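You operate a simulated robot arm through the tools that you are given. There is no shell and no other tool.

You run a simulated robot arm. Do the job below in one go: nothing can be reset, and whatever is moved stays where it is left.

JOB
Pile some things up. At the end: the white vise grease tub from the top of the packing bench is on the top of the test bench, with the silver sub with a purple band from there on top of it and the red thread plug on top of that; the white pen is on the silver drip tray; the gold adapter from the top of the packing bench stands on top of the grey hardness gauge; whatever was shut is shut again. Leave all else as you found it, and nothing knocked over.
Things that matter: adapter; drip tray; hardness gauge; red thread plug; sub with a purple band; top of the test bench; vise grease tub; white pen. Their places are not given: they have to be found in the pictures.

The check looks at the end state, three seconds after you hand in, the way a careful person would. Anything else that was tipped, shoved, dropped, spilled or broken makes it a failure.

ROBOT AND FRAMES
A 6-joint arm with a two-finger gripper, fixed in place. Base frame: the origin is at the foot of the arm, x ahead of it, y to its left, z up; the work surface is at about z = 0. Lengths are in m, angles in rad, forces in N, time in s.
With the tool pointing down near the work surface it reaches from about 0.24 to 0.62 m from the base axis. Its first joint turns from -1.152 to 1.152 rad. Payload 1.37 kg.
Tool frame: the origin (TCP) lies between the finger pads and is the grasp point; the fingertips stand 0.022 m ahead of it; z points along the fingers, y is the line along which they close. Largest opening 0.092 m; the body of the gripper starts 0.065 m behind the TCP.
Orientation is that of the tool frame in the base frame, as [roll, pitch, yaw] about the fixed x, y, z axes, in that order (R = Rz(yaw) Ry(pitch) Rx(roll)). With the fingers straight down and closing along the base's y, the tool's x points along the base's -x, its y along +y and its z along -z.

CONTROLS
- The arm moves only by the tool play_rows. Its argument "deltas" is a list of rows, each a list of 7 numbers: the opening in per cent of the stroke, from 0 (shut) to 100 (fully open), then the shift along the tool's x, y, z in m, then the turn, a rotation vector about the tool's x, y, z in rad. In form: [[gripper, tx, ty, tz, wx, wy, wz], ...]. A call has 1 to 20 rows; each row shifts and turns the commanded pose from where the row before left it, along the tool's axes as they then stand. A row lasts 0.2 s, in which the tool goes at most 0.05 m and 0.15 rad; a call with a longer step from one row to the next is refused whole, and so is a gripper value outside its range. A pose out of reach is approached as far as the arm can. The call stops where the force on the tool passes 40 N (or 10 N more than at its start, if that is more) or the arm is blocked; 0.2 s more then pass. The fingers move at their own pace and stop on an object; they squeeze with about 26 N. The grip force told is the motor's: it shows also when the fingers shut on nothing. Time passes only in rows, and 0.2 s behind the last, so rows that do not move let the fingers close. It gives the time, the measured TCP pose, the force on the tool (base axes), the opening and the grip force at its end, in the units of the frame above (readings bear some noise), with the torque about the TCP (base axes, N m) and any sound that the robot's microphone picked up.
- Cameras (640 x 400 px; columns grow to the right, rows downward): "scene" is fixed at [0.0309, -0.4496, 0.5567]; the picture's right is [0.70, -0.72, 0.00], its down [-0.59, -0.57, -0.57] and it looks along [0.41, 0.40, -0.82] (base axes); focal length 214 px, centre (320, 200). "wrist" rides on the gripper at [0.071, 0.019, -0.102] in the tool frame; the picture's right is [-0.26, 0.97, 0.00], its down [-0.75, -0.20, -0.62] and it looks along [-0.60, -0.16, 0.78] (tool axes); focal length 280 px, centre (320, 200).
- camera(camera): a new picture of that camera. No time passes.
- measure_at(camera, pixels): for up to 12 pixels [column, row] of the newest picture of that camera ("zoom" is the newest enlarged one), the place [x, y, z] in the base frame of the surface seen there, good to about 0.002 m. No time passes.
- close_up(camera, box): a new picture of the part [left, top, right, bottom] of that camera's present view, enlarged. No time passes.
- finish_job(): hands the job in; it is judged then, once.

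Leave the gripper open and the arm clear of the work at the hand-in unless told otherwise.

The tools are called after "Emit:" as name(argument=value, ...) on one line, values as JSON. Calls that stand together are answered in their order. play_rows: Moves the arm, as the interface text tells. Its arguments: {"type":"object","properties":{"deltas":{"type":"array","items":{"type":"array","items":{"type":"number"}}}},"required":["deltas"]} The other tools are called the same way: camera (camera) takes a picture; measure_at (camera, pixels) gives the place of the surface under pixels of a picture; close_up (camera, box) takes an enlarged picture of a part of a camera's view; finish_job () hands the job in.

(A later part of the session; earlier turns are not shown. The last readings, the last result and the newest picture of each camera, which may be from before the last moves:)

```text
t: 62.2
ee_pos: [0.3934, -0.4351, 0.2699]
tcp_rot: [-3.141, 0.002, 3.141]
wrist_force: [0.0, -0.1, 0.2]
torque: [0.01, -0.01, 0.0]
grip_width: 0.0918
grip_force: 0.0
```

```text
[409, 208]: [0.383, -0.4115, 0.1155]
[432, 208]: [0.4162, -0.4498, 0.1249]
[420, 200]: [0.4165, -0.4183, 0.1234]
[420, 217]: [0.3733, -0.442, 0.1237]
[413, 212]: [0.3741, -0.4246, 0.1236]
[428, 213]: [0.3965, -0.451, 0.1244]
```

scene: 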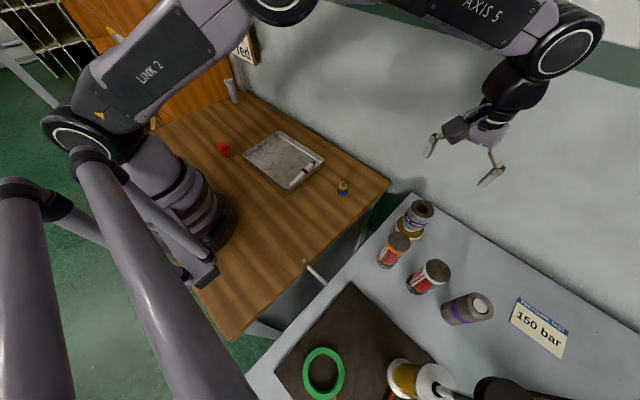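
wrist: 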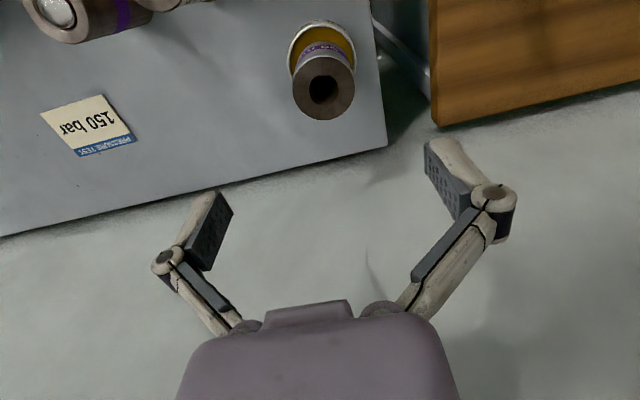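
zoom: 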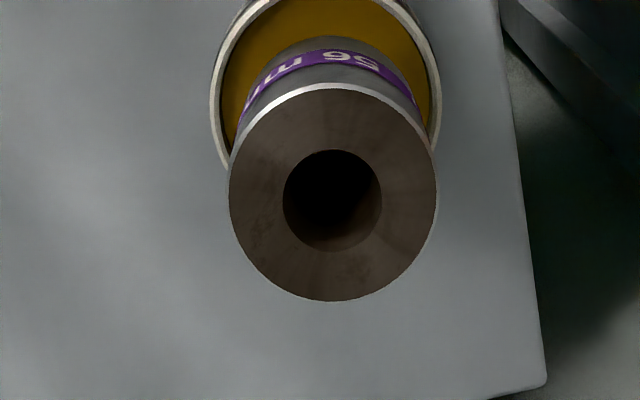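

The sub's top centre is (0.399, -0.4345), z≈0.123, bore Ø≈0.026. Now the red plug: I'll cross over at z 0.27 to near it.

Emit:
play_rows(deltas=[[100, 0.005, 0.022, 0, 0, 0, 0], [100, 0.0095, 0.0423, 0, 0, 0, 0], [100, 0.0095, 0.0423, 0, 0, 0, 0], [100, 0.0095, 0.0423, 0, 0, 0, 0], [100, 0.0095, 0.0423, 0, 0, 0, 0], [100, 0.0095, 0.0423, 0, 0, 0, 0], [100, 0.0095, 0.0423, 0, 0, 0, 0], [100, 0.0095, 0.0423, 0, 0, 0, 0], [100, 0.0095, 0.0423, 0, 0, 0, 0], [100, 0.0095, 0.0423, 0, 0, 0, 0], [100, 0.0095, 0.0423, 0, 0, 0, 0], [100, 0.0095, 0.0423, 0, 0, 0, 0], [100, 0.0095, 0.0423, 0, 0, 0, 0], [100, 0.0095, 0.0423, 0, 0, 0, 0], [100, 0.0095, 0.0423, 0, 0, 0, 0], [100, 0.005, 0.022, 0, 0, 0, 0]])

Emit:
camera(camera="wrist")

Emit:
camera(camera="scene")

```text
t: 65.6
ee_pos: [0.253, 0.2023, 0.2714]
tcp_rot: [3.141, 0.002, 3.141]
wrist_force: [-0.3, -0.1, -0.9]
torque: [0.02, 0.02, 0.0]
grip_width: 0.0922
grip_force: 0.0
```

```text
taken
```

wrist: 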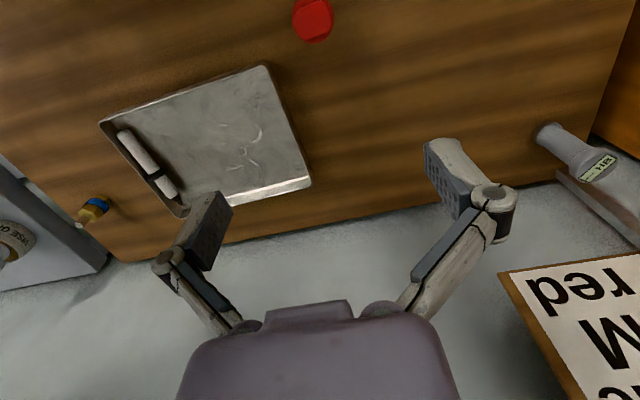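

```text
taken
```

scene: 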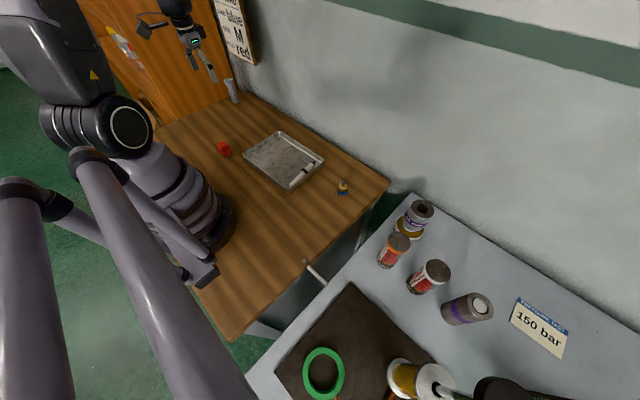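

From here both the plug (312, 20) and the gauge head (600, 165) are visible unobstructed. I'll zoom on the gauge head and measure it, then the plug.

Emit:
close_up(camera="wrist", box=[530, 110, 640, 200])

Emit:
measure_at(camera="zoom", pixels=[[320, 280], [410, 305], [465, 270], [385, 345], [450, 325], [300, 300], [330, 335], [470, 300], [400, 270], [360, 290], [430, 255], [340, 310]])

Emit:
close_up(camera="wrist", box=[280, 0, 350, 60])

Emit:
measure_at(camera="zoom", pixels=[[320, 110], [290, 110], [350, 100], [320, 80], [320, 140], [300, 130], [345, 130], [320, 60], [320, 160], [280, 150], [360, 150], [320, 180]])

```text
4.44 times, centred on (585, 155) of wrist
```

zoom: 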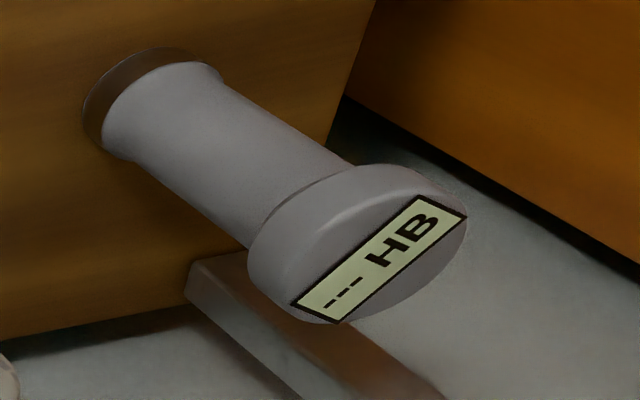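

```text
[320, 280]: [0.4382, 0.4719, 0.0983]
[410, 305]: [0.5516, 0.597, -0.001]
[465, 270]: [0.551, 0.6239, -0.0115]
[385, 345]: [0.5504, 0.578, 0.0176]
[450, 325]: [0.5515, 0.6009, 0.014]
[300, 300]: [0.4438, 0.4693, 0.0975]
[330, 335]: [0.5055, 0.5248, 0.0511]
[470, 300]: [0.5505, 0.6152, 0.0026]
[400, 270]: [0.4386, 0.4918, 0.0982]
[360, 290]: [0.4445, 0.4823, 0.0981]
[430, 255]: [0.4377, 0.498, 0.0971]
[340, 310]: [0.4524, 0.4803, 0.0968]
```

```text
6.67 times, centred on (315, 30) of wrist
```

zoom: 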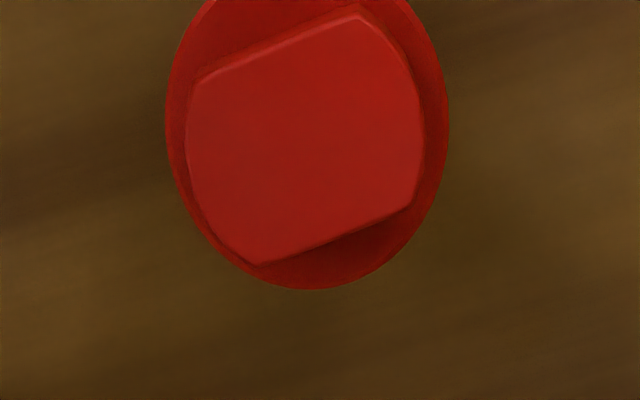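

```text
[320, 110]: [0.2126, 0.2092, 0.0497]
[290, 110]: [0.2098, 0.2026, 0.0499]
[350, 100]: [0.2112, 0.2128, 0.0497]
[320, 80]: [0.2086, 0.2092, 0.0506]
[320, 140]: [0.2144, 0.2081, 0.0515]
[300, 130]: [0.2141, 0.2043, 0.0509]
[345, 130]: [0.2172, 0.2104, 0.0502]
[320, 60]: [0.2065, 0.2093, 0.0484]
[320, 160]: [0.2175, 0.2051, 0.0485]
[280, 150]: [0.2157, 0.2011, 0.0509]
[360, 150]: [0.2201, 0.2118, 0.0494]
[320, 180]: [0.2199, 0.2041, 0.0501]
```

The plug's head flats face ±x, and it is centred near (0.2145, 0.206), top z 0.050. I'll measure the centre of the gauge's display, plus the plug flange, in the wrist view.

Emit:
measure_at(camera="wrist", pixels=[[598, 168], [599, 169], [579, 178], [589, 182], [607, 155], [617, 160], [588, 173], [608, 163], [293, 22], [333, 20], [313, 41], [312, 2]])

Emit:
measure_at(camera="scene", pixels=[[229, 80], [226, 80], [233, 80], [229, 78], [230, 83], [224, 144], [217, 150], [231, 150], [224, 155], [226, 157], [224, 140], [230, 143]])

```text
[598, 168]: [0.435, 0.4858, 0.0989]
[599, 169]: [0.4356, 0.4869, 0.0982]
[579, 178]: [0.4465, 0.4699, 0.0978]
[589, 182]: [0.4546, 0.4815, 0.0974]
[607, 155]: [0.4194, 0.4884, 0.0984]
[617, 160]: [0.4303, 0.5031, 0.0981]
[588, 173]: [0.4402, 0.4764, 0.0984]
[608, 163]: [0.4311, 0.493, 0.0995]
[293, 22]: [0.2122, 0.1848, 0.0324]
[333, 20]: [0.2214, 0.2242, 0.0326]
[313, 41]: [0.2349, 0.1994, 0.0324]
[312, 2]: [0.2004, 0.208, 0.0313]
```

```text
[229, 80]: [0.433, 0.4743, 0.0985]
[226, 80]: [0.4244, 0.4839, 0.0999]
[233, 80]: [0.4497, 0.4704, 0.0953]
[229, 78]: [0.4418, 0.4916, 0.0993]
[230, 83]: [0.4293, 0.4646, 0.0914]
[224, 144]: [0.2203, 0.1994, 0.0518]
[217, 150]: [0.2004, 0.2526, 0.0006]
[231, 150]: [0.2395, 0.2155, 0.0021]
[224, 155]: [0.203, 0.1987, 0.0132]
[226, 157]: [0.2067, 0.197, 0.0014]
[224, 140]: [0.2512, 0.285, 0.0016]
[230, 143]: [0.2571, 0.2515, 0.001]
```

The gauge head is centred at (0.436, 0.486), z 0.098, radius about 0.019. The plug is centred at (0.216, 0.205), flange top z 0.0325 and head top z 0.050. I'll turn the tool +90° so it closes along x onto the flats, then hover.

Emit:
play_rows(deltas=[[100, 0, 0, 0, 0, 0, -0.1428], [100, 0, 0, 0, 0, 0, -0.1428], [100, 0, 0, 0, 0, 0, -0.1428], [100, 0, 0, 0, 0, 0, -0.1428], [100, 0, 0, 0, 0, 0, -0.1428], [100, 0, 0, 0, 0, 0, -0.1428], [100, 0, 0, 0, 0, 0, -0.1428], [100, 0, 0, 0, 0, 0, -0.1428], [100, 0, 0, 0, 0, 0, -0.1428], [100, 0, 0, 0, 0, 0, -0.1428], [100, 0, 0, 0, 0, 0, -0.1428], [80, -0.001, 0.012, 0.03, 0, 0, 0], [70, -0.001, 0.012, 0.03, 0, 0, 0], [60, -0.0007, 0.0135, 0.03, 0, 0, 0], [60, 0, 0, 0.03, 0, 0, 0], [60, 0, 0, 0, 0, 0, 0]])

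Emit:
camera(camera="wrist")

Emit:
close_up(camera="scene", box=[170, 80, 290, 180])

```text
t: 69.0
ee_pos: [0.2174, 0.2067, 0.1506]
tcp_rot: [-3.14, -0.001, -1.571]
wrist_force: [0.1, -0.4, -0.2]
torque: [-0.03, 0.02, 0.0]
grip_width: 0.0552
grip_force: 0.1
```

```text
taken
```

wrist: 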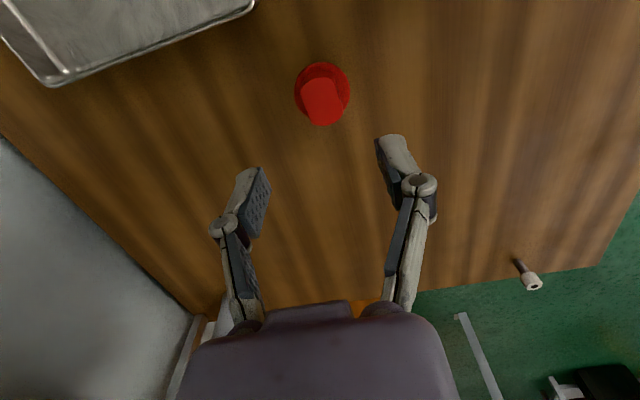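

```text
4.00 times, centred on (230, 130) of scene
```

zoom: 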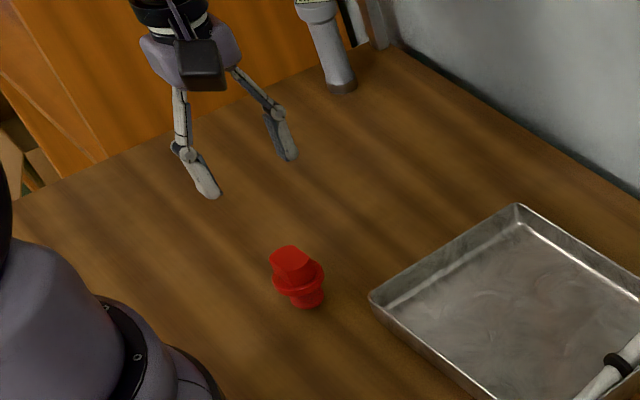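

I'll zoom on the plug and measure its flats from here.

Emit:
close_up(camera="wrist", box=[280, 50, 365, 135])

Emit:
measure_at(camera="zoom", pixels=[[320, 250], [280, 250], [360, 240], [320, 210], [325, 300], [250, 200], [395, 190], [300, 320], [350, 310], [290, 200], [345, 190], [320, 160]])

```text
4.71 times, centred on (322, 92) of wrist
```

zoom: 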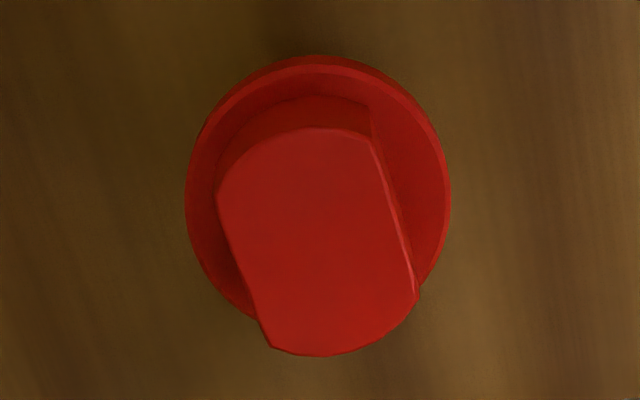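

```text
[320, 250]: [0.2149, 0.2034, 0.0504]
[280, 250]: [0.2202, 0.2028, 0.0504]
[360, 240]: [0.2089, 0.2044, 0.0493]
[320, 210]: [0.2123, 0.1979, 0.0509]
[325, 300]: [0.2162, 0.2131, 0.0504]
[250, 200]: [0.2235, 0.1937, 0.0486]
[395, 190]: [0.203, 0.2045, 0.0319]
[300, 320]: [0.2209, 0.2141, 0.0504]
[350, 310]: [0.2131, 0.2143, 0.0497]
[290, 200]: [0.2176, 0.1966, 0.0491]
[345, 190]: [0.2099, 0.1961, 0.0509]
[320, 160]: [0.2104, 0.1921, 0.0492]
```

The head centre is about (0.2147, 0.204) with flats about 0.025 apart. I'll shift by 2.7 mm each way, lower to TCP z 0.058 so the tips stay just above the flange, and close.

Emit:
play_rows(deltas=[[60, 0.0027, 0.0027, 0.02, 0, 0, 0], [60, 0, 0, 0.03, 0, 0, 0], [60, 0, 0, 0.025, 0, 0, 0], [60, 0, 0, 0.0175, 0, 0, 0], [60, 0, 0, 0, 0, 0, 0], [45, 0, 0, 0, 0, 0, 0]])

Emit:
camera(camera="wrist")

Emit:
close_up(camera="scene", box=[190, 100, 260, 170])

```text
t: 70.4
ee_pos: [0.2131, 0.2039, 0.0573]
tcp_rot: [-3.14, 0.0, -1.571]
wrist_force: [0.8, -0.2, 0.6]
torque: [-0.01, 0.0, -0.01]
grip_width: 0.0417
grip_force: 0.1
```

```text
taken
```

wrist: 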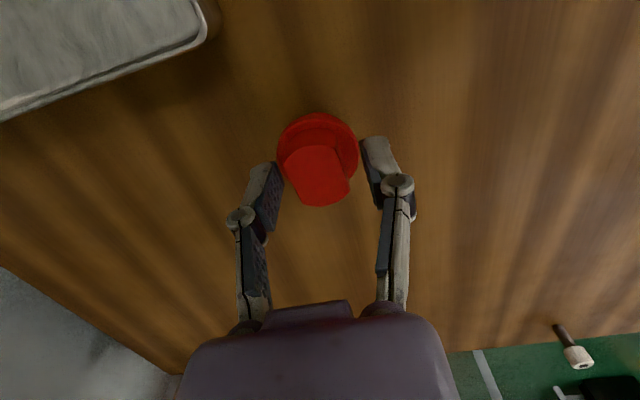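

```text
5.71 times, centred on (225, 135) of scene
```

zoom: 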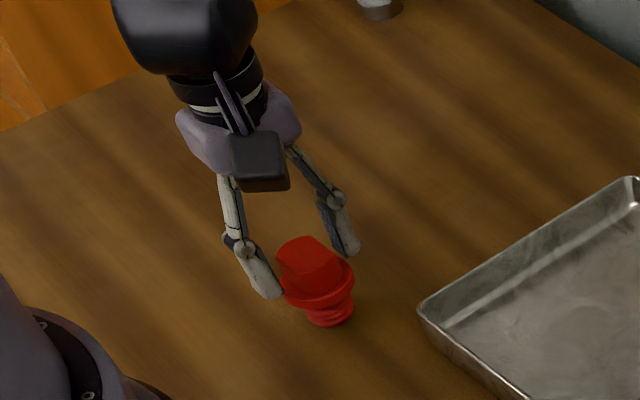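

Both fingers straddle the head above the flange. I'll close gently.

Emit:
play_rows(deltas=[[38, 0, 0, 0, 0, 0, 0], [34, 0, 0, 0, 0, 0, 0], [31, 0, 0, 0, 0, 0, 0], [28, 0, 0, 0, 0, 0, 0], [25, 0, 0, 0, 0, 0, 0], [20, 0, 0, 0, 0, 0, 0], [10, 0, 0, 0, 0, 0, 0], [10, 0, 0, 0, 0, 0, 0]])

Emit:
camera(camera="wrist")

Emit:
close_up(camera="scene", box=[190, 100, 260, 170])

```text
t: 72.2
ee_pos: [0.2131, 0.2031, 0.0587]
tcp_rot: [-3.14, 0.0, -1.569]
wrist_force: [-1.1, -0.2, 2.3]
torque: [0.03, -0.01, 0.0]
grip_width: 0.025
grip_force: 26.0
```

```text
taken
```

wrist: 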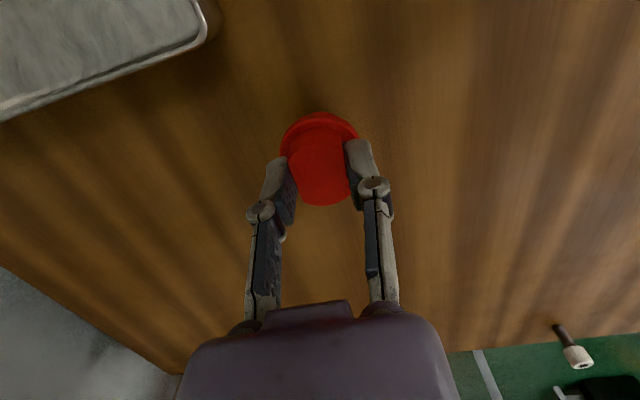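

```text
5.71 times, centred on (225, 135) of scene
```

zoom: 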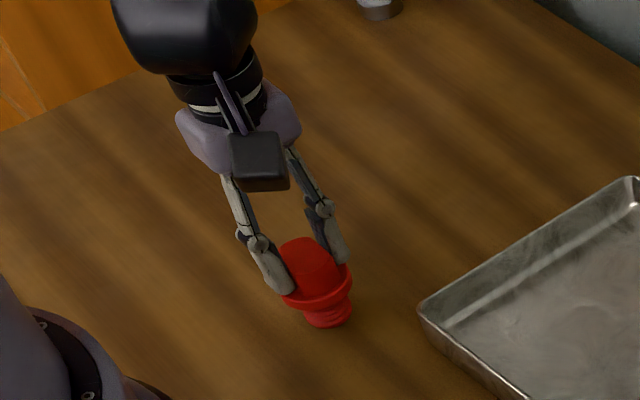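

The plug is held by its flats at width 0.025 and sits centred at the TCP. I'll lift it and turn the tool back to the default yaw.

Emit:
play_rows(deltas=[[10, 0, 0, -0.005, 0, 0, 0], [10, 0, 0, -0.02, 0, 0, 0], [10, 0, 0, -0.04, 0, 0, 0], [10, 0, 0, -0.04, 0, 0, 0], [10, 0, 0, -0.04, 0, 0, 0], [10, 0, 0, -0.04, 0, 0, 0], [10, 0, 0, -0.027, 0, 0, 0], [10, 0, 0, 0, 0, 0, 0.1428], [10, 0, 0, 0, 0, 0, 0.1428], [10, 0, 0, 0, 0, 0, 0.1428], [10, 0, 0, 0, 0, 0, 0.1428], [10, 0, 0, 0, 0, 0, 0.1428], [10, 0, 0, 0, 0, 0, 0.1428], [10, 0, 0, 0, 0, 0, 0.1428], [10, 0, 0, 0, 0, 0, 0.1428], [10, 0, 0, 0, 0, 0, 0.1428], [10, 0, 0, 0, 0, 0, 0.1428], [10, 0, 0, 0, 0, 0, 0.1428]])

Emit:
camera(camera="wrist")

```text
t: 76.0
ee_pos: [0.2121, 0.2021, 0.2701]
tcp_rot: [3.141, 0.001, 3.14]
wrist_force: [1.0, 0.8, -0.4]
torque: [-0.02, 0.01, 0.0]
grip_width: 0.0248
grip_force: 26.1
```

```text
taken
```

wrist: 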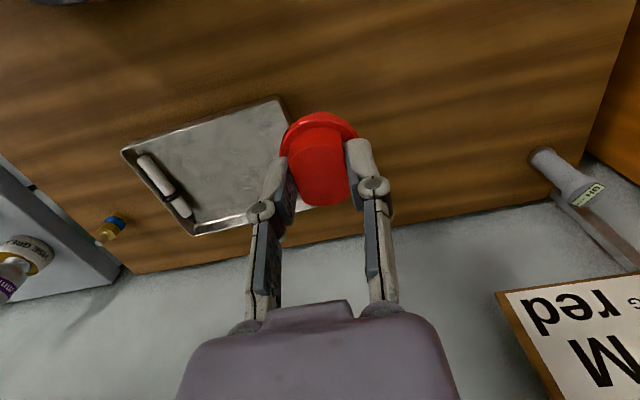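

Held firmly. I'll carry it outward and across to above the sub.

Emit:
play_rows(deltas=[[10, -0.02, -0.015, 0, 0, 0, 0], [10, -0.03, -0.02, 0, 0, 0, 0], [10, -0.03, -0.025, 0, 0, 0, 0], [10, -0.02, -0.03, 0, 0, 0, 0], [10, -0.006, -0.042, 0, 0, 0, 0], [10, -0.006, -0.042, 0, 0, 0, 0], [10, -0.006, -0.042, 0, 0, 0, 0], [10, -0.006, -0.042, 0, 0, 0, 0], [10, -0.006, -0.042, 0, 0, 0, 0], [10, -0.006, -0.042, 0, 0, 0, 0], [10, -0.006, -0.042, 0, 0, 0, 0], [10, -0.006, -0.042, 0, 0, 0, 0], [10, -0.006, -0.042, 0, 0, 0, 0], [10, -0.006, -0.042, 0, 0, 0, 0], [10, -0.006, -0.042, 0, 0, 0, 0], [10, -0.006, -0.042, 0, 0, 0, 0], [10, -0.006, -0.028, 0, 0, 0, 0], [10, -0.0089, -0.0146, 0, 0, 0, 0], [10, 0, 0, 0, 0, 0, 0]])

Emit:
camera(camera="wrist")

Emit:
camera(camera="scene")

```text
t: 80.0
ee_pos: [0.3998, -0.435, 0.2715]
tcp_rot: [3.141, 0.001, -3.141]
wrist_force: [-0.2, 0.5, -0.2]
torque: [-0.03, 0.01, 0.02]
grip_width: 0.0249
grip_force: 25.9
```

```text
taken
```

wrist: 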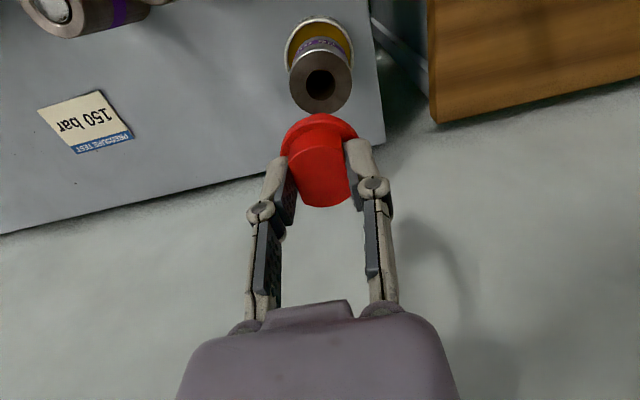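

```text
taken
```

scene: 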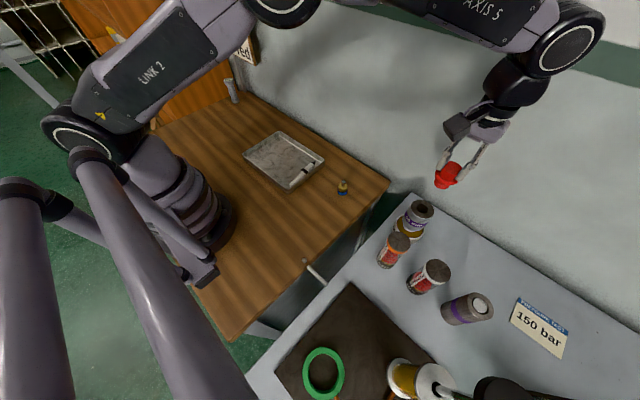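

I'll re-measure the sub's rim from here to confirm the aim.

Emit:
measure_at(camera="wrist", pixels=[[291, 83], [350, 80], [321, 111], [299, 103], [342, 101], [299, 62], [341, 60], [306, 86], [335, 84]])

Emit:
close_up(camera="scene", box=[370, 130, 490, 270])

```text
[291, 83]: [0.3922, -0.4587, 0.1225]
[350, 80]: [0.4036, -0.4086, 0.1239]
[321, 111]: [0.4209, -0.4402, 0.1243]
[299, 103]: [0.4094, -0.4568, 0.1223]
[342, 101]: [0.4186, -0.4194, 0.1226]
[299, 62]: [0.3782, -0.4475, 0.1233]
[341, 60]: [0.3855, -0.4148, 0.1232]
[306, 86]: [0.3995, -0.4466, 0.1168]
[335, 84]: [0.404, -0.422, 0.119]
```

```text
2.86 times, centred on (430, 200) of scene
```

zoom: 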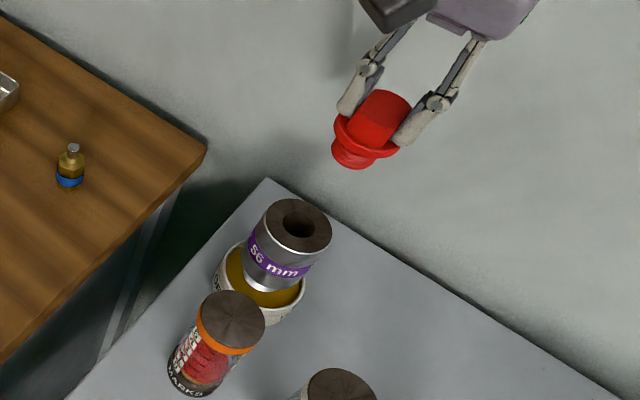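

The sub's centre is about (0.398, -0.4343). I'll nudge 1–2 mm and lower until the plug's foot is about 10 mm above its top.

Emit:
play_rows(deltas=[[10, 0.0013, 0.0006, 0.03, 0, 0, 0], [10, 0, 0, 0.03, 0, 0, 0], [10, 0, 0, 0.018, 0, 0, 0], [10, 0, 0, 0, 0, 0, 0]])

Emit:
camera(camera="wrist")

Emit:
close_up(camera="scene", box=[390, 160, 460, 240])

```text
t: 81.0
ee_pos: [0.3992, -0.4335, 0.1947]
tcp_rot: [-3.141, 0.001, 3.14]
wrist_force: [-0.3, -0.2, -0.1]
torque: [0.0, 0.02, 0.02]
grip_width: 0.0249
grip_force: 26.4
```

```text
taken
```

wrist: 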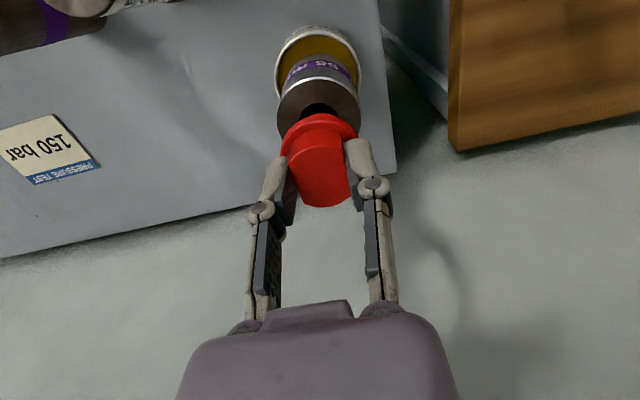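

```text
5.00 times, centred on (425, 200) of scene
```

zoom: 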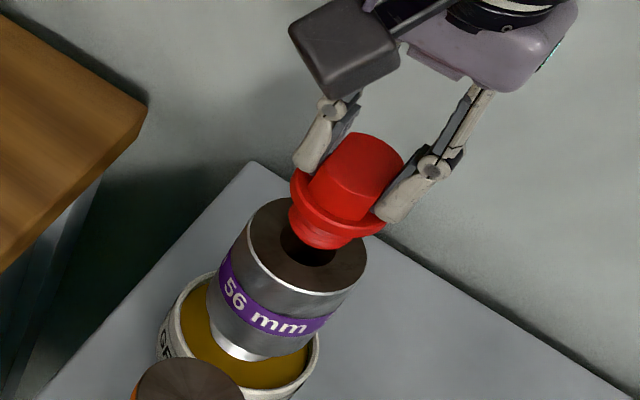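

The stub and bore look nearly the same width. I'll lower in small steps and watch where it touches.

Emit:
play_rows(deltas=[[10, 0.0006, -0.0005, 0.006, 0, 0, 0], [10, 0, 0, 0.003, 0, 0, 0], [10, 0, 0, 0, 0, 0, 0]])

Emit:
play_rows(deltas=[[10, 0, 0, 0.0015, 0, 0, 0], [10, 0, 0, 0, 0, 0, 0]])

Emit:
play_rows(deltas=[[10, 0, 0, 0.0015, 0, 0, 0], [10, 0, 0, 0, 0, 0, 0]])

Emit:
close_up(camera="scene", box=[390, 160, 460, 240])

```text
t: 81.8
ee_pos: [0.3981, -0.4334, 0.1833]
tcp_rot: [3.142, 0.0, -3.141]
wrist_force: [-0.1, -0.2, -0.8]
torque: [0.0, 0.02, -0.02]
grip_width: 0.0252
grip_force: 26.1
```

```text
t: 82.4
ee_pos: [0.3971, -0.4337, 0.1817]
tcp_rot: [3.14, 0.002, -3.141]
wrist_force: [-0.5, -0.2, -0.2]
torque: [-0.01, 0.01, 0.0]
grip_width: 0.0249
grip_force: 25.9
```

```text
t: 83.0
ee_pos: [0.3979, -0.4334, 0.1824]
tcp_rot: [-3.141, 0.001, 3.141]
wrist_force: [-0.6, 0.4, 6.7]
torque: [-0.02, 0.04, 0.02]
grip_width: 0.0249
grip_force: 26.5
```

```text
5.00 times, centred on (425, 200) of scene
```

zoom: 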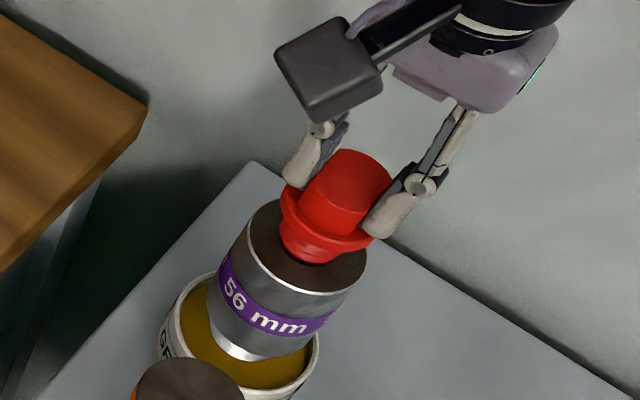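

Contact came at z 0.182 with 6.7 N, so the plug's foot rests on the sub's top face. Before letting go I'll check centring with a tighter zoom.

Emit:
close_up(camera="scene", box=[405, 185, 440, 225])

Emit:
camera(camera="wrist")

Emit:
close_up(camera="wrist", box=[260, 60, 380, 180])

```text
10.00 times, centred on (422, 205) of scene
```

zoom: 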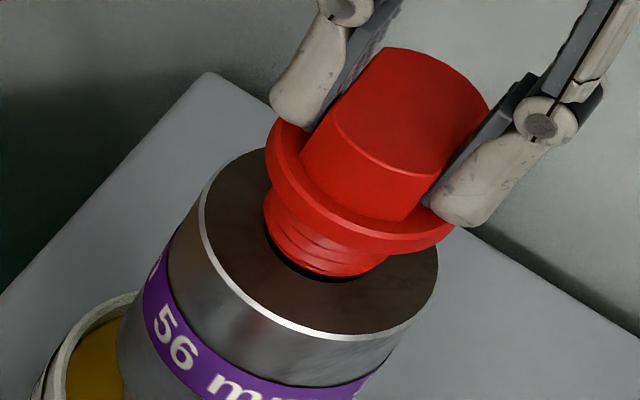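

```text
taken
```

wrist: 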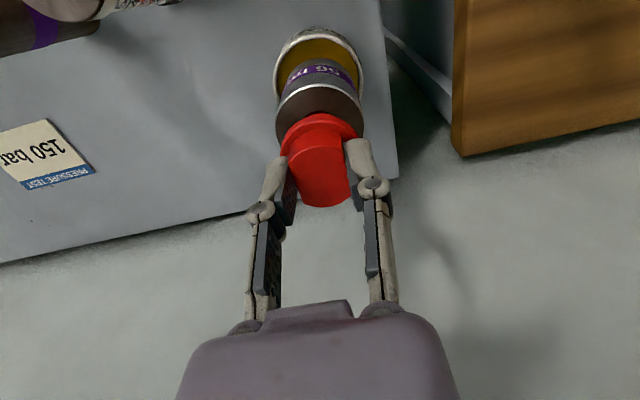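

```text
3.33 times, centred on (320, 120) of wrist
```

zoom: 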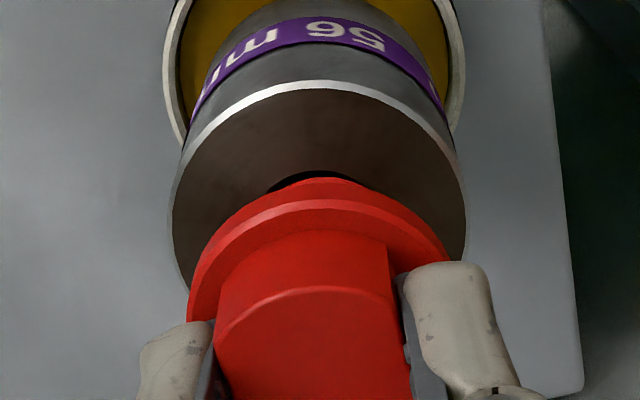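

A dark crescent of the bore shows on the near (-x) side, so the plug sits about 2 mm too far in +x. I'll lift 1.5 mm, shift 2 mm toward -x and touch down again.

Emit:
play_rows(deltas=[[10, 0, 0, -0.0025, 0, 0, 0], [10, 0.002, 0, 0, 0, 0, 0], [10, 0, 0, 0.001, 0, 0, 0], [10, 0, 0, 0, 0, 0, 0]])

Emit:
play_rows(deltas=[[10, 0, 0, 0.001, 0, 0, 0], [10, 0, 0, 0, 0, 0, 0]])

Emit:
play_rows(deltas=[[10, 0, 0, 0.0007, 0, 0, 0], [10, 0, 0, 0, 0, 0, 0]])

Emit:
close_up(camera="scene", box=[405, 185, 440, 225])

Emit:
close_up(camera="wrist", box=[260, 60, 380, 180])

```text
t: 84.0
ee_pos: [0.3959, -0.4335, 0.183]
tcp_rot: [3.14, 0.001, -3.141]
wrist_force: [-0.8, 0.8, 0.6]
torque: [0.02, 0.0, -0.02]
grip_width: 0.0253
grip_force: 26.4
```

```text
t: 84.6
ee_pos: [0.3963, -0.4348, 0.1818]
tcp_rot: [3.141, 0.0, 3.141]
wrist_force: [-1.4, 0.6, 8.0]
torque: [0.11, 0.08, 0.0]
grip_width: 0.0251
grip_force: 25.6
```

```text
t: 85.2
ee_pos: [0.3968, -0.4332, 0.1815]
tcp_rot: [-3.139, 0.003, 3.141]
wrist_force: [-3.4, 2.1, 18.7]
torque: [0.13, 0.14, 0.02]
grip_width: 0.0249
grip_force: 26.0
```

```text
10.00 times, centred on (422, 205) of scene
```

zoom: 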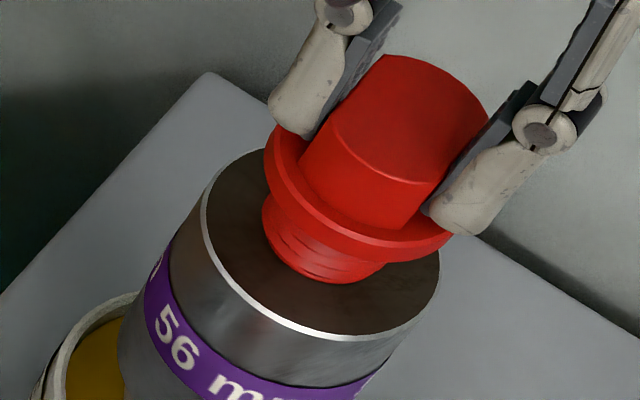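

```text
3.33 times, centred on (320, 120) of wrist
```

zoom: 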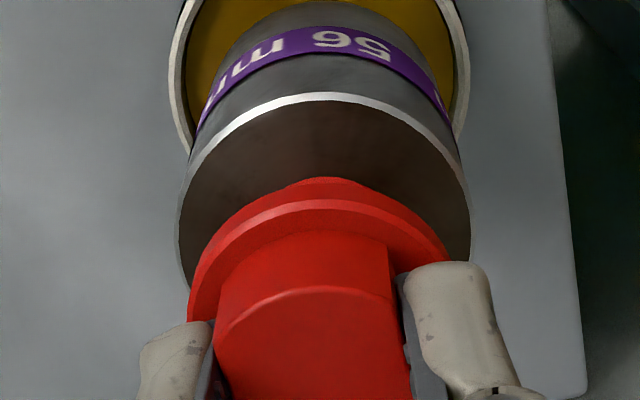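

The bore is now covered and the plug is centred within about a millimetre. The stub is wider than the bore, so it stands on top. I'll ease the 18 N preload before opening.

Emit:
play_rows(deltas=[[10, 0, 0, -0.0012, 0, 0, 0], [10, 0, 0, 0, 0, 0, 0]])

```text
t: 85.8
ee_pos: [0.3956, -0.433, 0.1822]
tcp_rot: [3.139, 0.003, -3.141]
wrist_force: [2.3, 0.8, 14.4]
torque: [-0.05, -0.11, -0.01]
grip_width: 0.0252
grip_force: 25.7
```

Emit:
play_rows(deltas=[[10, 0, 0, -0.0007, 0, 0, 0], [10, 0, 0, 0, 0, 0, 0]])

Emit:
play_rows(deltas=[[10, 0, 0, 0, 0, 0, 0], [10, 0, 0, 0, 0, 0, 0]])

Emit:
close_up(camera="scene", box=[405, 185, 440, 225])

```text
t: 86.4
ee_pos: [0.396, -0.4335, 0.1816]
tcp_rot: [3.139, 0.0, -3.141]
wrist_force: [2.3, -0.6, 7.4]
torque: [-0.11, -0.17, -0.01]
grip_width: 0.0247
grip_force: 26.2
```

```text
t: 87.0
ee_pos: [0.3951, -0.4336, 0.18]
tcp_rot: [3.139, -0.001, 3.139]
wrist_force: [0.9, -0.9, 4.2]
torque: [-0.07, -0.08, 0.0]
grip_width: 0.0246
grip_force: 26.2
```

```text
10.00 times, centred on (422, 205) of scene
```

zoom: 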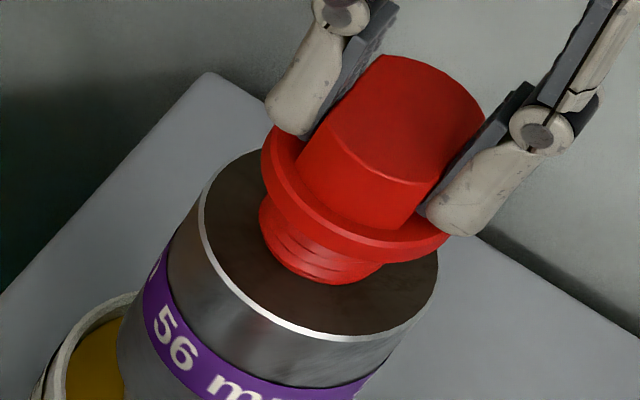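

The load is down to about 4 N. I'll open the fingers and check that the plug stays put.

Emit:
play_rows(deltas=[[32, 0, 0, 0, 0, 0, 0], [40, 0, 0, 0, 0, 0, 0], [50, 0, 0, 0, 0, 0, 0], [60, 0, 0, 0, 0, 0, 0], [60, 0, 0, 0, 0, 0, 0]])

Emit:
close_up(camera="scene", box=[395, 175, 450, 235])

Emit:
camera(camera="wrist")

```text
t: 88.2
ee_pos: [0.3962, -0.4325, 0.1818]
tcp_rot: [-3.141, 0.001, 3.141]
wrist_force: [0.6, 0.4, -0.6]
torque: [0.0, -0.03, 0.02]
grip_width: 0.0551
grip_force: 0.0
```

```text
6.67 times, centred on (422, 205) of scene
```

zoom: 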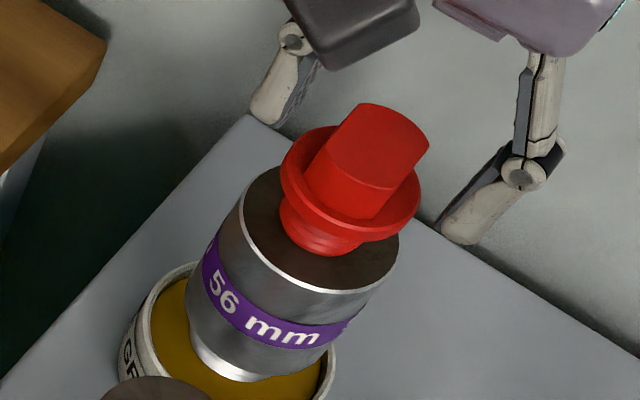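

```text
taken
```

wrist: 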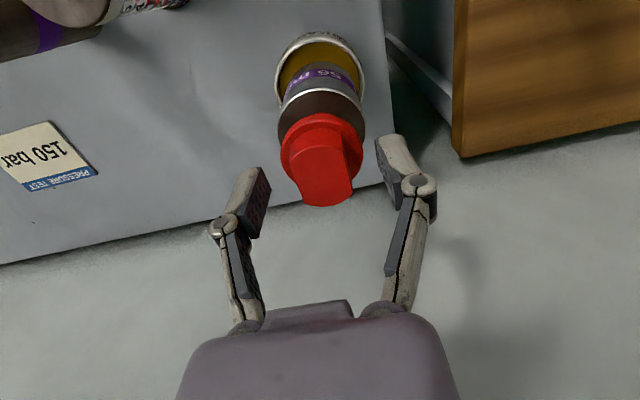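

The plug stands on the sub. I'll rise straight up and measure its levelness.

Emit:
play_rows(deltas=[[60, 0, 0, -0.02, 0, 0, 0], [60, 0, 0, -0.03, 0, 0, 0], [60, 0, 0, -0.04, 0, 0, 0], [100, 0, 0, 0, 0, 0, 0], [100, 0, 0, 0, 0, 0, 0]])

Emit:
close_up(camera="scene", box=[395, 175, 450, 235])

Emit:
camera(camera="wrist")

Emit:
close_up(camera="wrist", box=[270, 30, 380, 150])

```text
t: 89.4
ee_pos: [0.396, -0.4328, 0.2723]
tcp_rot: [-3.141, 0.002, -3.141]
wrist_force: [0.4, -0.6, 1.0]
torque: [-0.05, 0.0, 0.02]
grip_width: 0.092
grip_force: 0.0
```

```text
6.67 times, centred on (422, 205) of scene
```

zoom: 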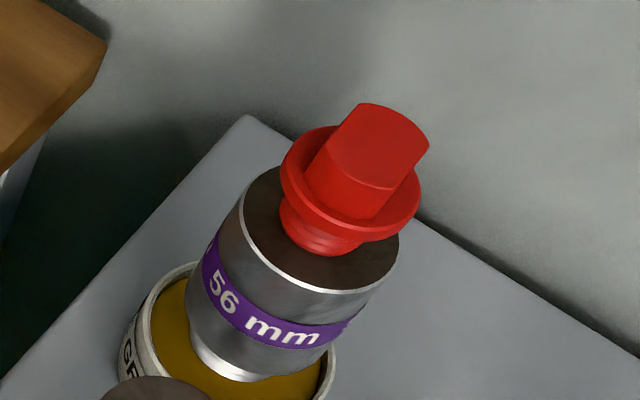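

```text
taken
```

wrist: 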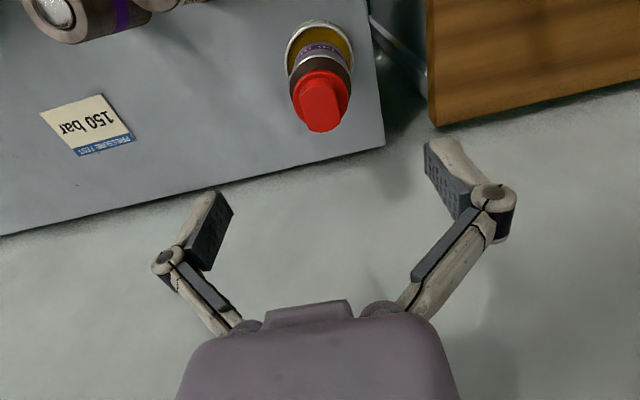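

```text
3.33 times, centred on (325, 90) of wrist
```

zoom: 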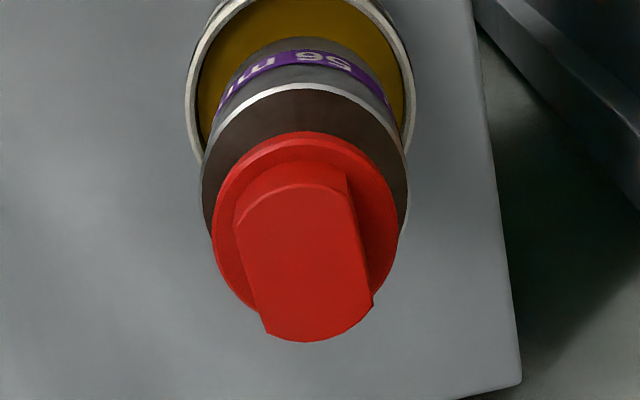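

I'll verify levels: the plug head top, the flange and the sub rim.

Emit:
measure_at(camera="zoom", pixels=[[260, 230], [340, 210], [290, 320], [350, 300], [300, 260], [220, 240], [390, 230], [305, 140], [230, 130], [385, 130], [205, 200], [406, 190]])

```text
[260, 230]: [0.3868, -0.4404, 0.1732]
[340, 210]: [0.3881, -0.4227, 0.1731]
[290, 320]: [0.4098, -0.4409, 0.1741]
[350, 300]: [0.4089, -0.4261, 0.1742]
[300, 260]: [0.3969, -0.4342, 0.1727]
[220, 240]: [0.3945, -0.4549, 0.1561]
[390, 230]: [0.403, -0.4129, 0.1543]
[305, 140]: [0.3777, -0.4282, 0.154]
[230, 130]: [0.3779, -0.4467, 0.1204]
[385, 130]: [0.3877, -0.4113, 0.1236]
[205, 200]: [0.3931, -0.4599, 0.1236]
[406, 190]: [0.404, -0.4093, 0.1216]
```

The pile is level (head top 0.173–0.174), so the stack is done. Next comes the adapter. The gauge is near the job card and wall, so I'll measure that area first from the scene.

Emit:
camera(camera="scene")

Emit:
close_up(camera="scene", box=[190, 0, 290, 120])

Emit:
measure_at(camera="scene", pixels=[[215, 5], [225, 40], [228, 50], [240, 60], [250, 63], [256, 60], [247, 30], [236, 72], [242, 85], [235, 20], [250, 75], [238, 88]])

```text
taken
```

scene: 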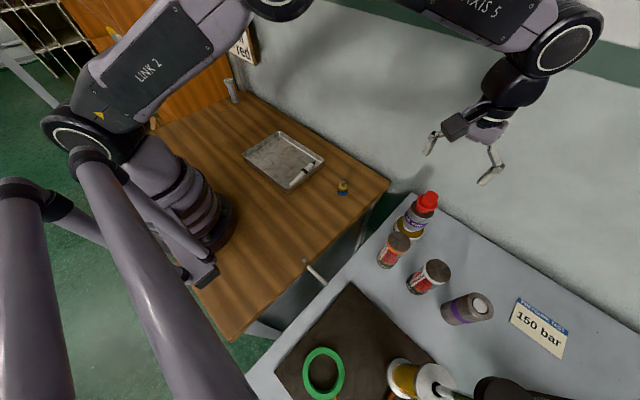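

```text
3.33 times, centred on (240, 60) of scene
```

zoom: 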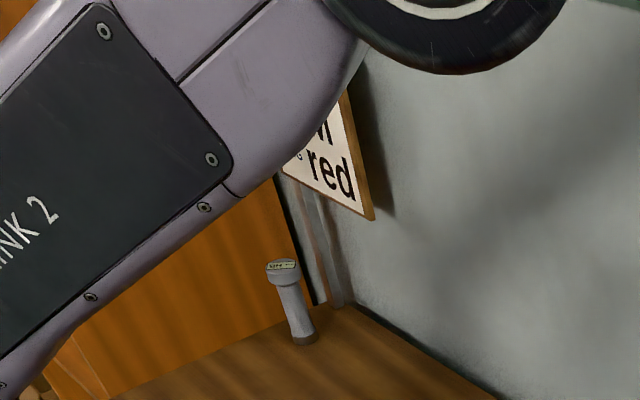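

```text
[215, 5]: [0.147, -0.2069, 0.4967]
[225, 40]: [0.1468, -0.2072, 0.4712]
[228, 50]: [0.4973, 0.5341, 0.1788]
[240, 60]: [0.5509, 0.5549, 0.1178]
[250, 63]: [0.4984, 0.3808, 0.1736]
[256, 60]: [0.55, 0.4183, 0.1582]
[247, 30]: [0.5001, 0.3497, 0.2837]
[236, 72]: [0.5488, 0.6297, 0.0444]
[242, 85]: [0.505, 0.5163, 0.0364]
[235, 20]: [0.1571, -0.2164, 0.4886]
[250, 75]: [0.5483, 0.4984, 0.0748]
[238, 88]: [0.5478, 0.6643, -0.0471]
```

The card board stands at x≈0.498 above z 0.17, so I'll use a tool tilted inward. The gauge is at radius 0.65, beyond the straight-down reach. I'll grasp the adapter with the tool tilted 0.3 rad in the radial plane and keep that tilt when placing. First, a closer look at the adapter.

Emit:
play_rows(deltas=[[100, 0.008, 0.035, 0, 0, 0, 0], [100, 0.008, 0.04, 0, 0, 0, 0], [100, 0.008, 0.04, 0, 0, 0, 0], [100, 0.008, 0.04, 0.01, 0, 0, 0], [100, 0.008, 0.04, 0.02, 0, 0, 0], [100, 0.01, 0.018, 0.02, 0, 0, 0], [100, 0, 0, 0, 0, 0, 0]])

Emit:
camera(camera="wrist")

Emit:
close_up(camera="wrist", box=[280, 40, 380, 140])

```text
t: 91.0
ee_pos: [0.3475, -0.2199, 0.2214]
tcp_rot: [-3.14, 0.003, 3.141]
wrist_force: [0.2, 0.3, 0.4]
torque: [-0.01, -0.03, 0.01]
grip_width: 0.0918
grip_force: 0.0
```

```text
taken
```

wrist: 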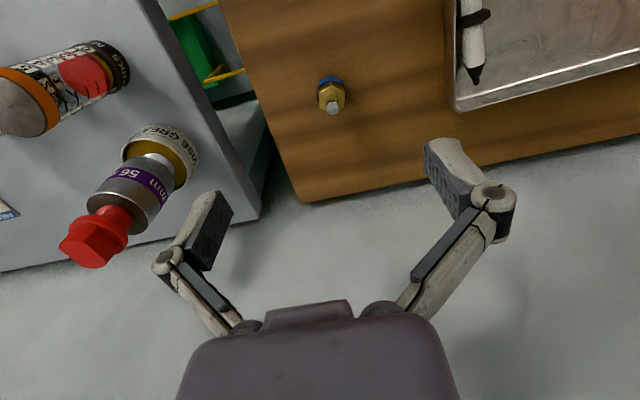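

```text
4.00 times, centred on (330, 90) of wrist
```

zoom: 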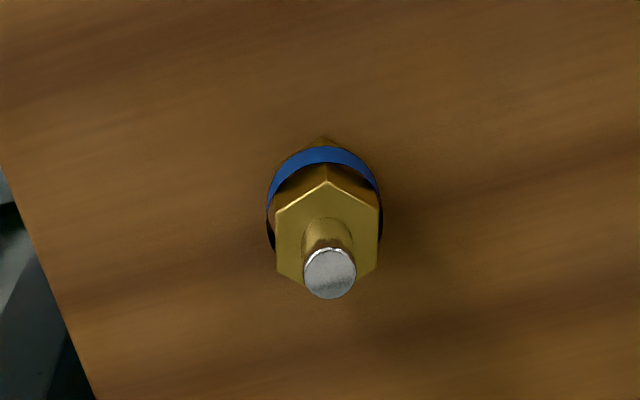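

The adapter has a hex body with flats whose normals lie about 75° from x, a blue ring, and a stud on top. I'll measure its axis precisely.

Emit:
measure_at(camera="zoom", pixels=[[330, 275], [310, 275], [352, 275], [330, 295], [290, 235], [368, 235], [326, 190], [300, 205], [350, 205], [322, 154], [270, 195], [378, 190]])

Emit:
measure_at(camera="scene", pixels=[[342, 181], [342, 183], [340, 186], [344, 186], [342, 190], [342, 193], [339, 191], [345, 191]])

Emit:
close_up(camera="scene", box=[325, 170, 360, 205])

```text
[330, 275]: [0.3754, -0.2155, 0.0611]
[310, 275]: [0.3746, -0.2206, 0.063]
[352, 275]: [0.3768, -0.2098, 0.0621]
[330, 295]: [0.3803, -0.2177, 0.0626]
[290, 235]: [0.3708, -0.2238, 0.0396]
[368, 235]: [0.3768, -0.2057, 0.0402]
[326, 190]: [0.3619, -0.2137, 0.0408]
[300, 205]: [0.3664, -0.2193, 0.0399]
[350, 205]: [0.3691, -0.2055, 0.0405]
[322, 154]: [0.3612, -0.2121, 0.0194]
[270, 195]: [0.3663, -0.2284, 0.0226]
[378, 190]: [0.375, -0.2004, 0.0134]
```

```text
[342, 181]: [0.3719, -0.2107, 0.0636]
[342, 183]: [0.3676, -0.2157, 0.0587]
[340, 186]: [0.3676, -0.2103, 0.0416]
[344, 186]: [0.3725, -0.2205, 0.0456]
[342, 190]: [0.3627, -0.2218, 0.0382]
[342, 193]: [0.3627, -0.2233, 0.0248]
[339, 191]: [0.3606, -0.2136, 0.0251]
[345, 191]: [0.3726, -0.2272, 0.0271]
```

```text
11.43 times, centred on (342, 188) of scene
```

zoom: 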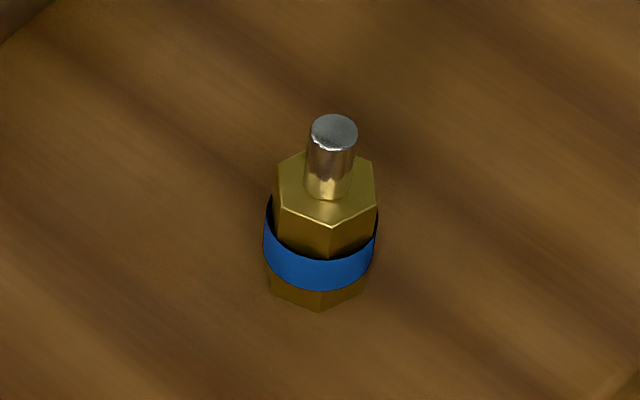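

The adapter axis is (0.375, -0.215), hex body z 0–0.04, ring up to z≈0.028. I'll turn the tool to t=-0.26 to match the flats, tilt 0.3 rad, and hover above it with opening 0.055.

Emit:
play_rows(deltas=[[100, 0, 0, 0, 0, 0, 0.13], [100, 0, 0, 0, 0, 0, 0.13], [80, 0, 0, 0, 0, -0.1, 0], [60, 0, 0, 0, 0, -0.1, 0], [60, 0, 0, 0, 0, -0.1, 0], [60, 0.00094, 0.0039, 0.0316, 0, 0, 0], [60, 0.00094, 0.0039, 0.0316, 0, 0, 0], [60, 0.00094, 0.0039, 0.0316, 0, 0, 0], [60, 0, 0, 0, 0, 0, 0]])

Emit:
camera(camera="wrist")

Emit:
close_up(camera="scene", box=[290, 110, 390, 220])

```text
t: 93.0
ee_pos: [0.3724, -0.2172, 0.1325]
tcp_rot: [3.142, 0.302, 2.883]
wrist_force: [0.3, -0.3, 0.1]
torque: [0.0, -0.01, 0.04]
grip_width: 0.0554
grip_force: 0.0
```

```text
taken
```

wrist: 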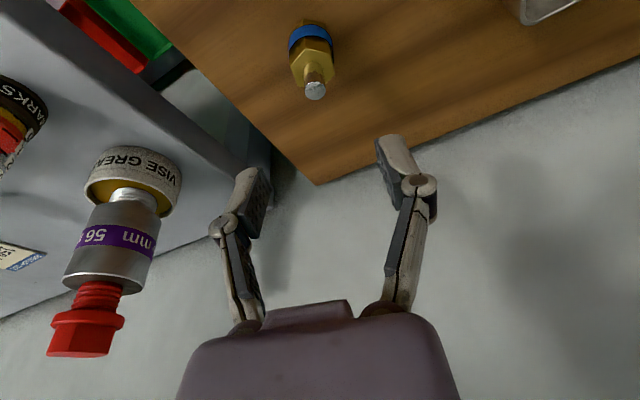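

```text
3.64 times, centred on (340, 165) of scene
```

zoom: 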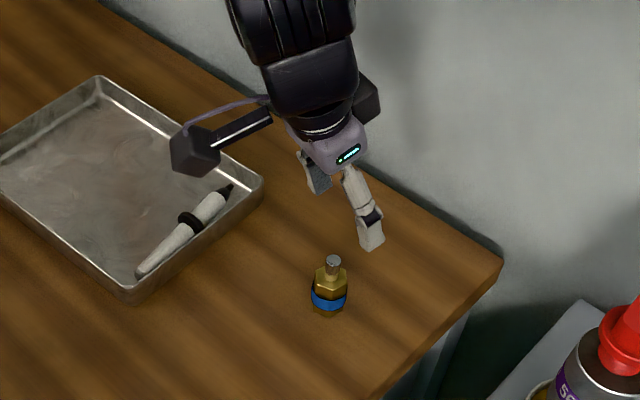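

The tilt is as planned. I'll re-measure the adapter from here before descending.

Emit:
close_up(camera="wrist", box=[270, 10, 370, 110])

Emit:
measure_at(camera="zoom", pixels=[[300, 318], [283, 318], [318, 318], [300, 338], [245, 215], [335, 215], [265, 260], [335, 250], [290, 170], [228, 140], [330, 140], [290, 125]])

```text
4.00 times, centred on (320, 60) of wrist
```

zoom: 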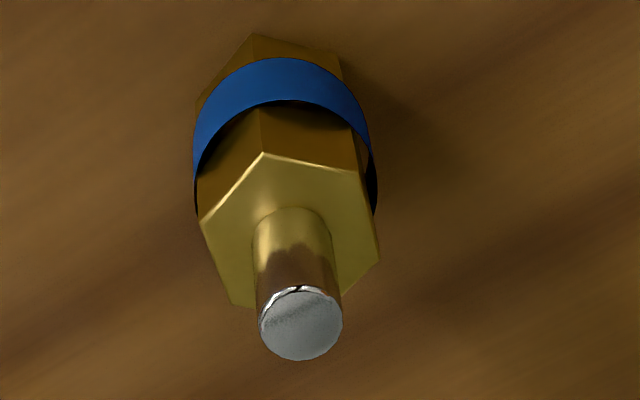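

```text
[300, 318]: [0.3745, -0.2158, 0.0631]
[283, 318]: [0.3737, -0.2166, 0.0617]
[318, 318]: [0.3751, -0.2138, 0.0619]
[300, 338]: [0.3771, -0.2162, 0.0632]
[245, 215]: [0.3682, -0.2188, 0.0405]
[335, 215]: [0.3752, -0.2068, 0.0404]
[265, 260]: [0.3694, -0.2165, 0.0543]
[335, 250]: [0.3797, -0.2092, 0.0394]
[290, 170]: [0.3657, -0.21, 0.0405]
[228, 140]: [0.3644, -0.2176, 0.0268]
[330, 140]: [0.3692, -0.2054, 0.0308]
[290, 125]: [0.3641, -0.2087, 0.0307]
```

Emit:
play_rows(deltas=[[60, 0, 0, 0, 0, 0, 0]])

Emit:
play_rows(deltas=[[60, 0, 0, 0, 0, 0, 0]])

Emit:
play_rows(deltas=[[60, 0, 0, 0, 0, 0, 0]])

```text
t: 93.4
ee_pos: [0.3733, -0.2159, 0.1332]
tcp_rot: [3.14, 0.3, 2.881]
wrist_force: [-0.4, 0.0, 0.2]
torque: [-0.01, -0.02, 0.0]
grip_width: 0.055
grip_force: 0.0
```

```text
t: 93.8
ee_pos: [0.372, -0.2166, 0.1324]
tcp_rot: [-3.141, 0.301, 2.881]
wrist_force: [-0.7, 0.9, -0.2]
torque: [0.0, 0.01, 0.0]
grip_width: 0.0552
grip_force: 0.1
```

```text
t: 94.2
ee_pos: [0.3739, -0.2174, 0.134]
tcp_rot: [3.141, 0.3, 2.881]
wrist_force: [-0.6, -0.1, -0.2]
torque: [0.0, 0.0, -0.01]
grip_width: 0.0551
grip_force: 0.1
```

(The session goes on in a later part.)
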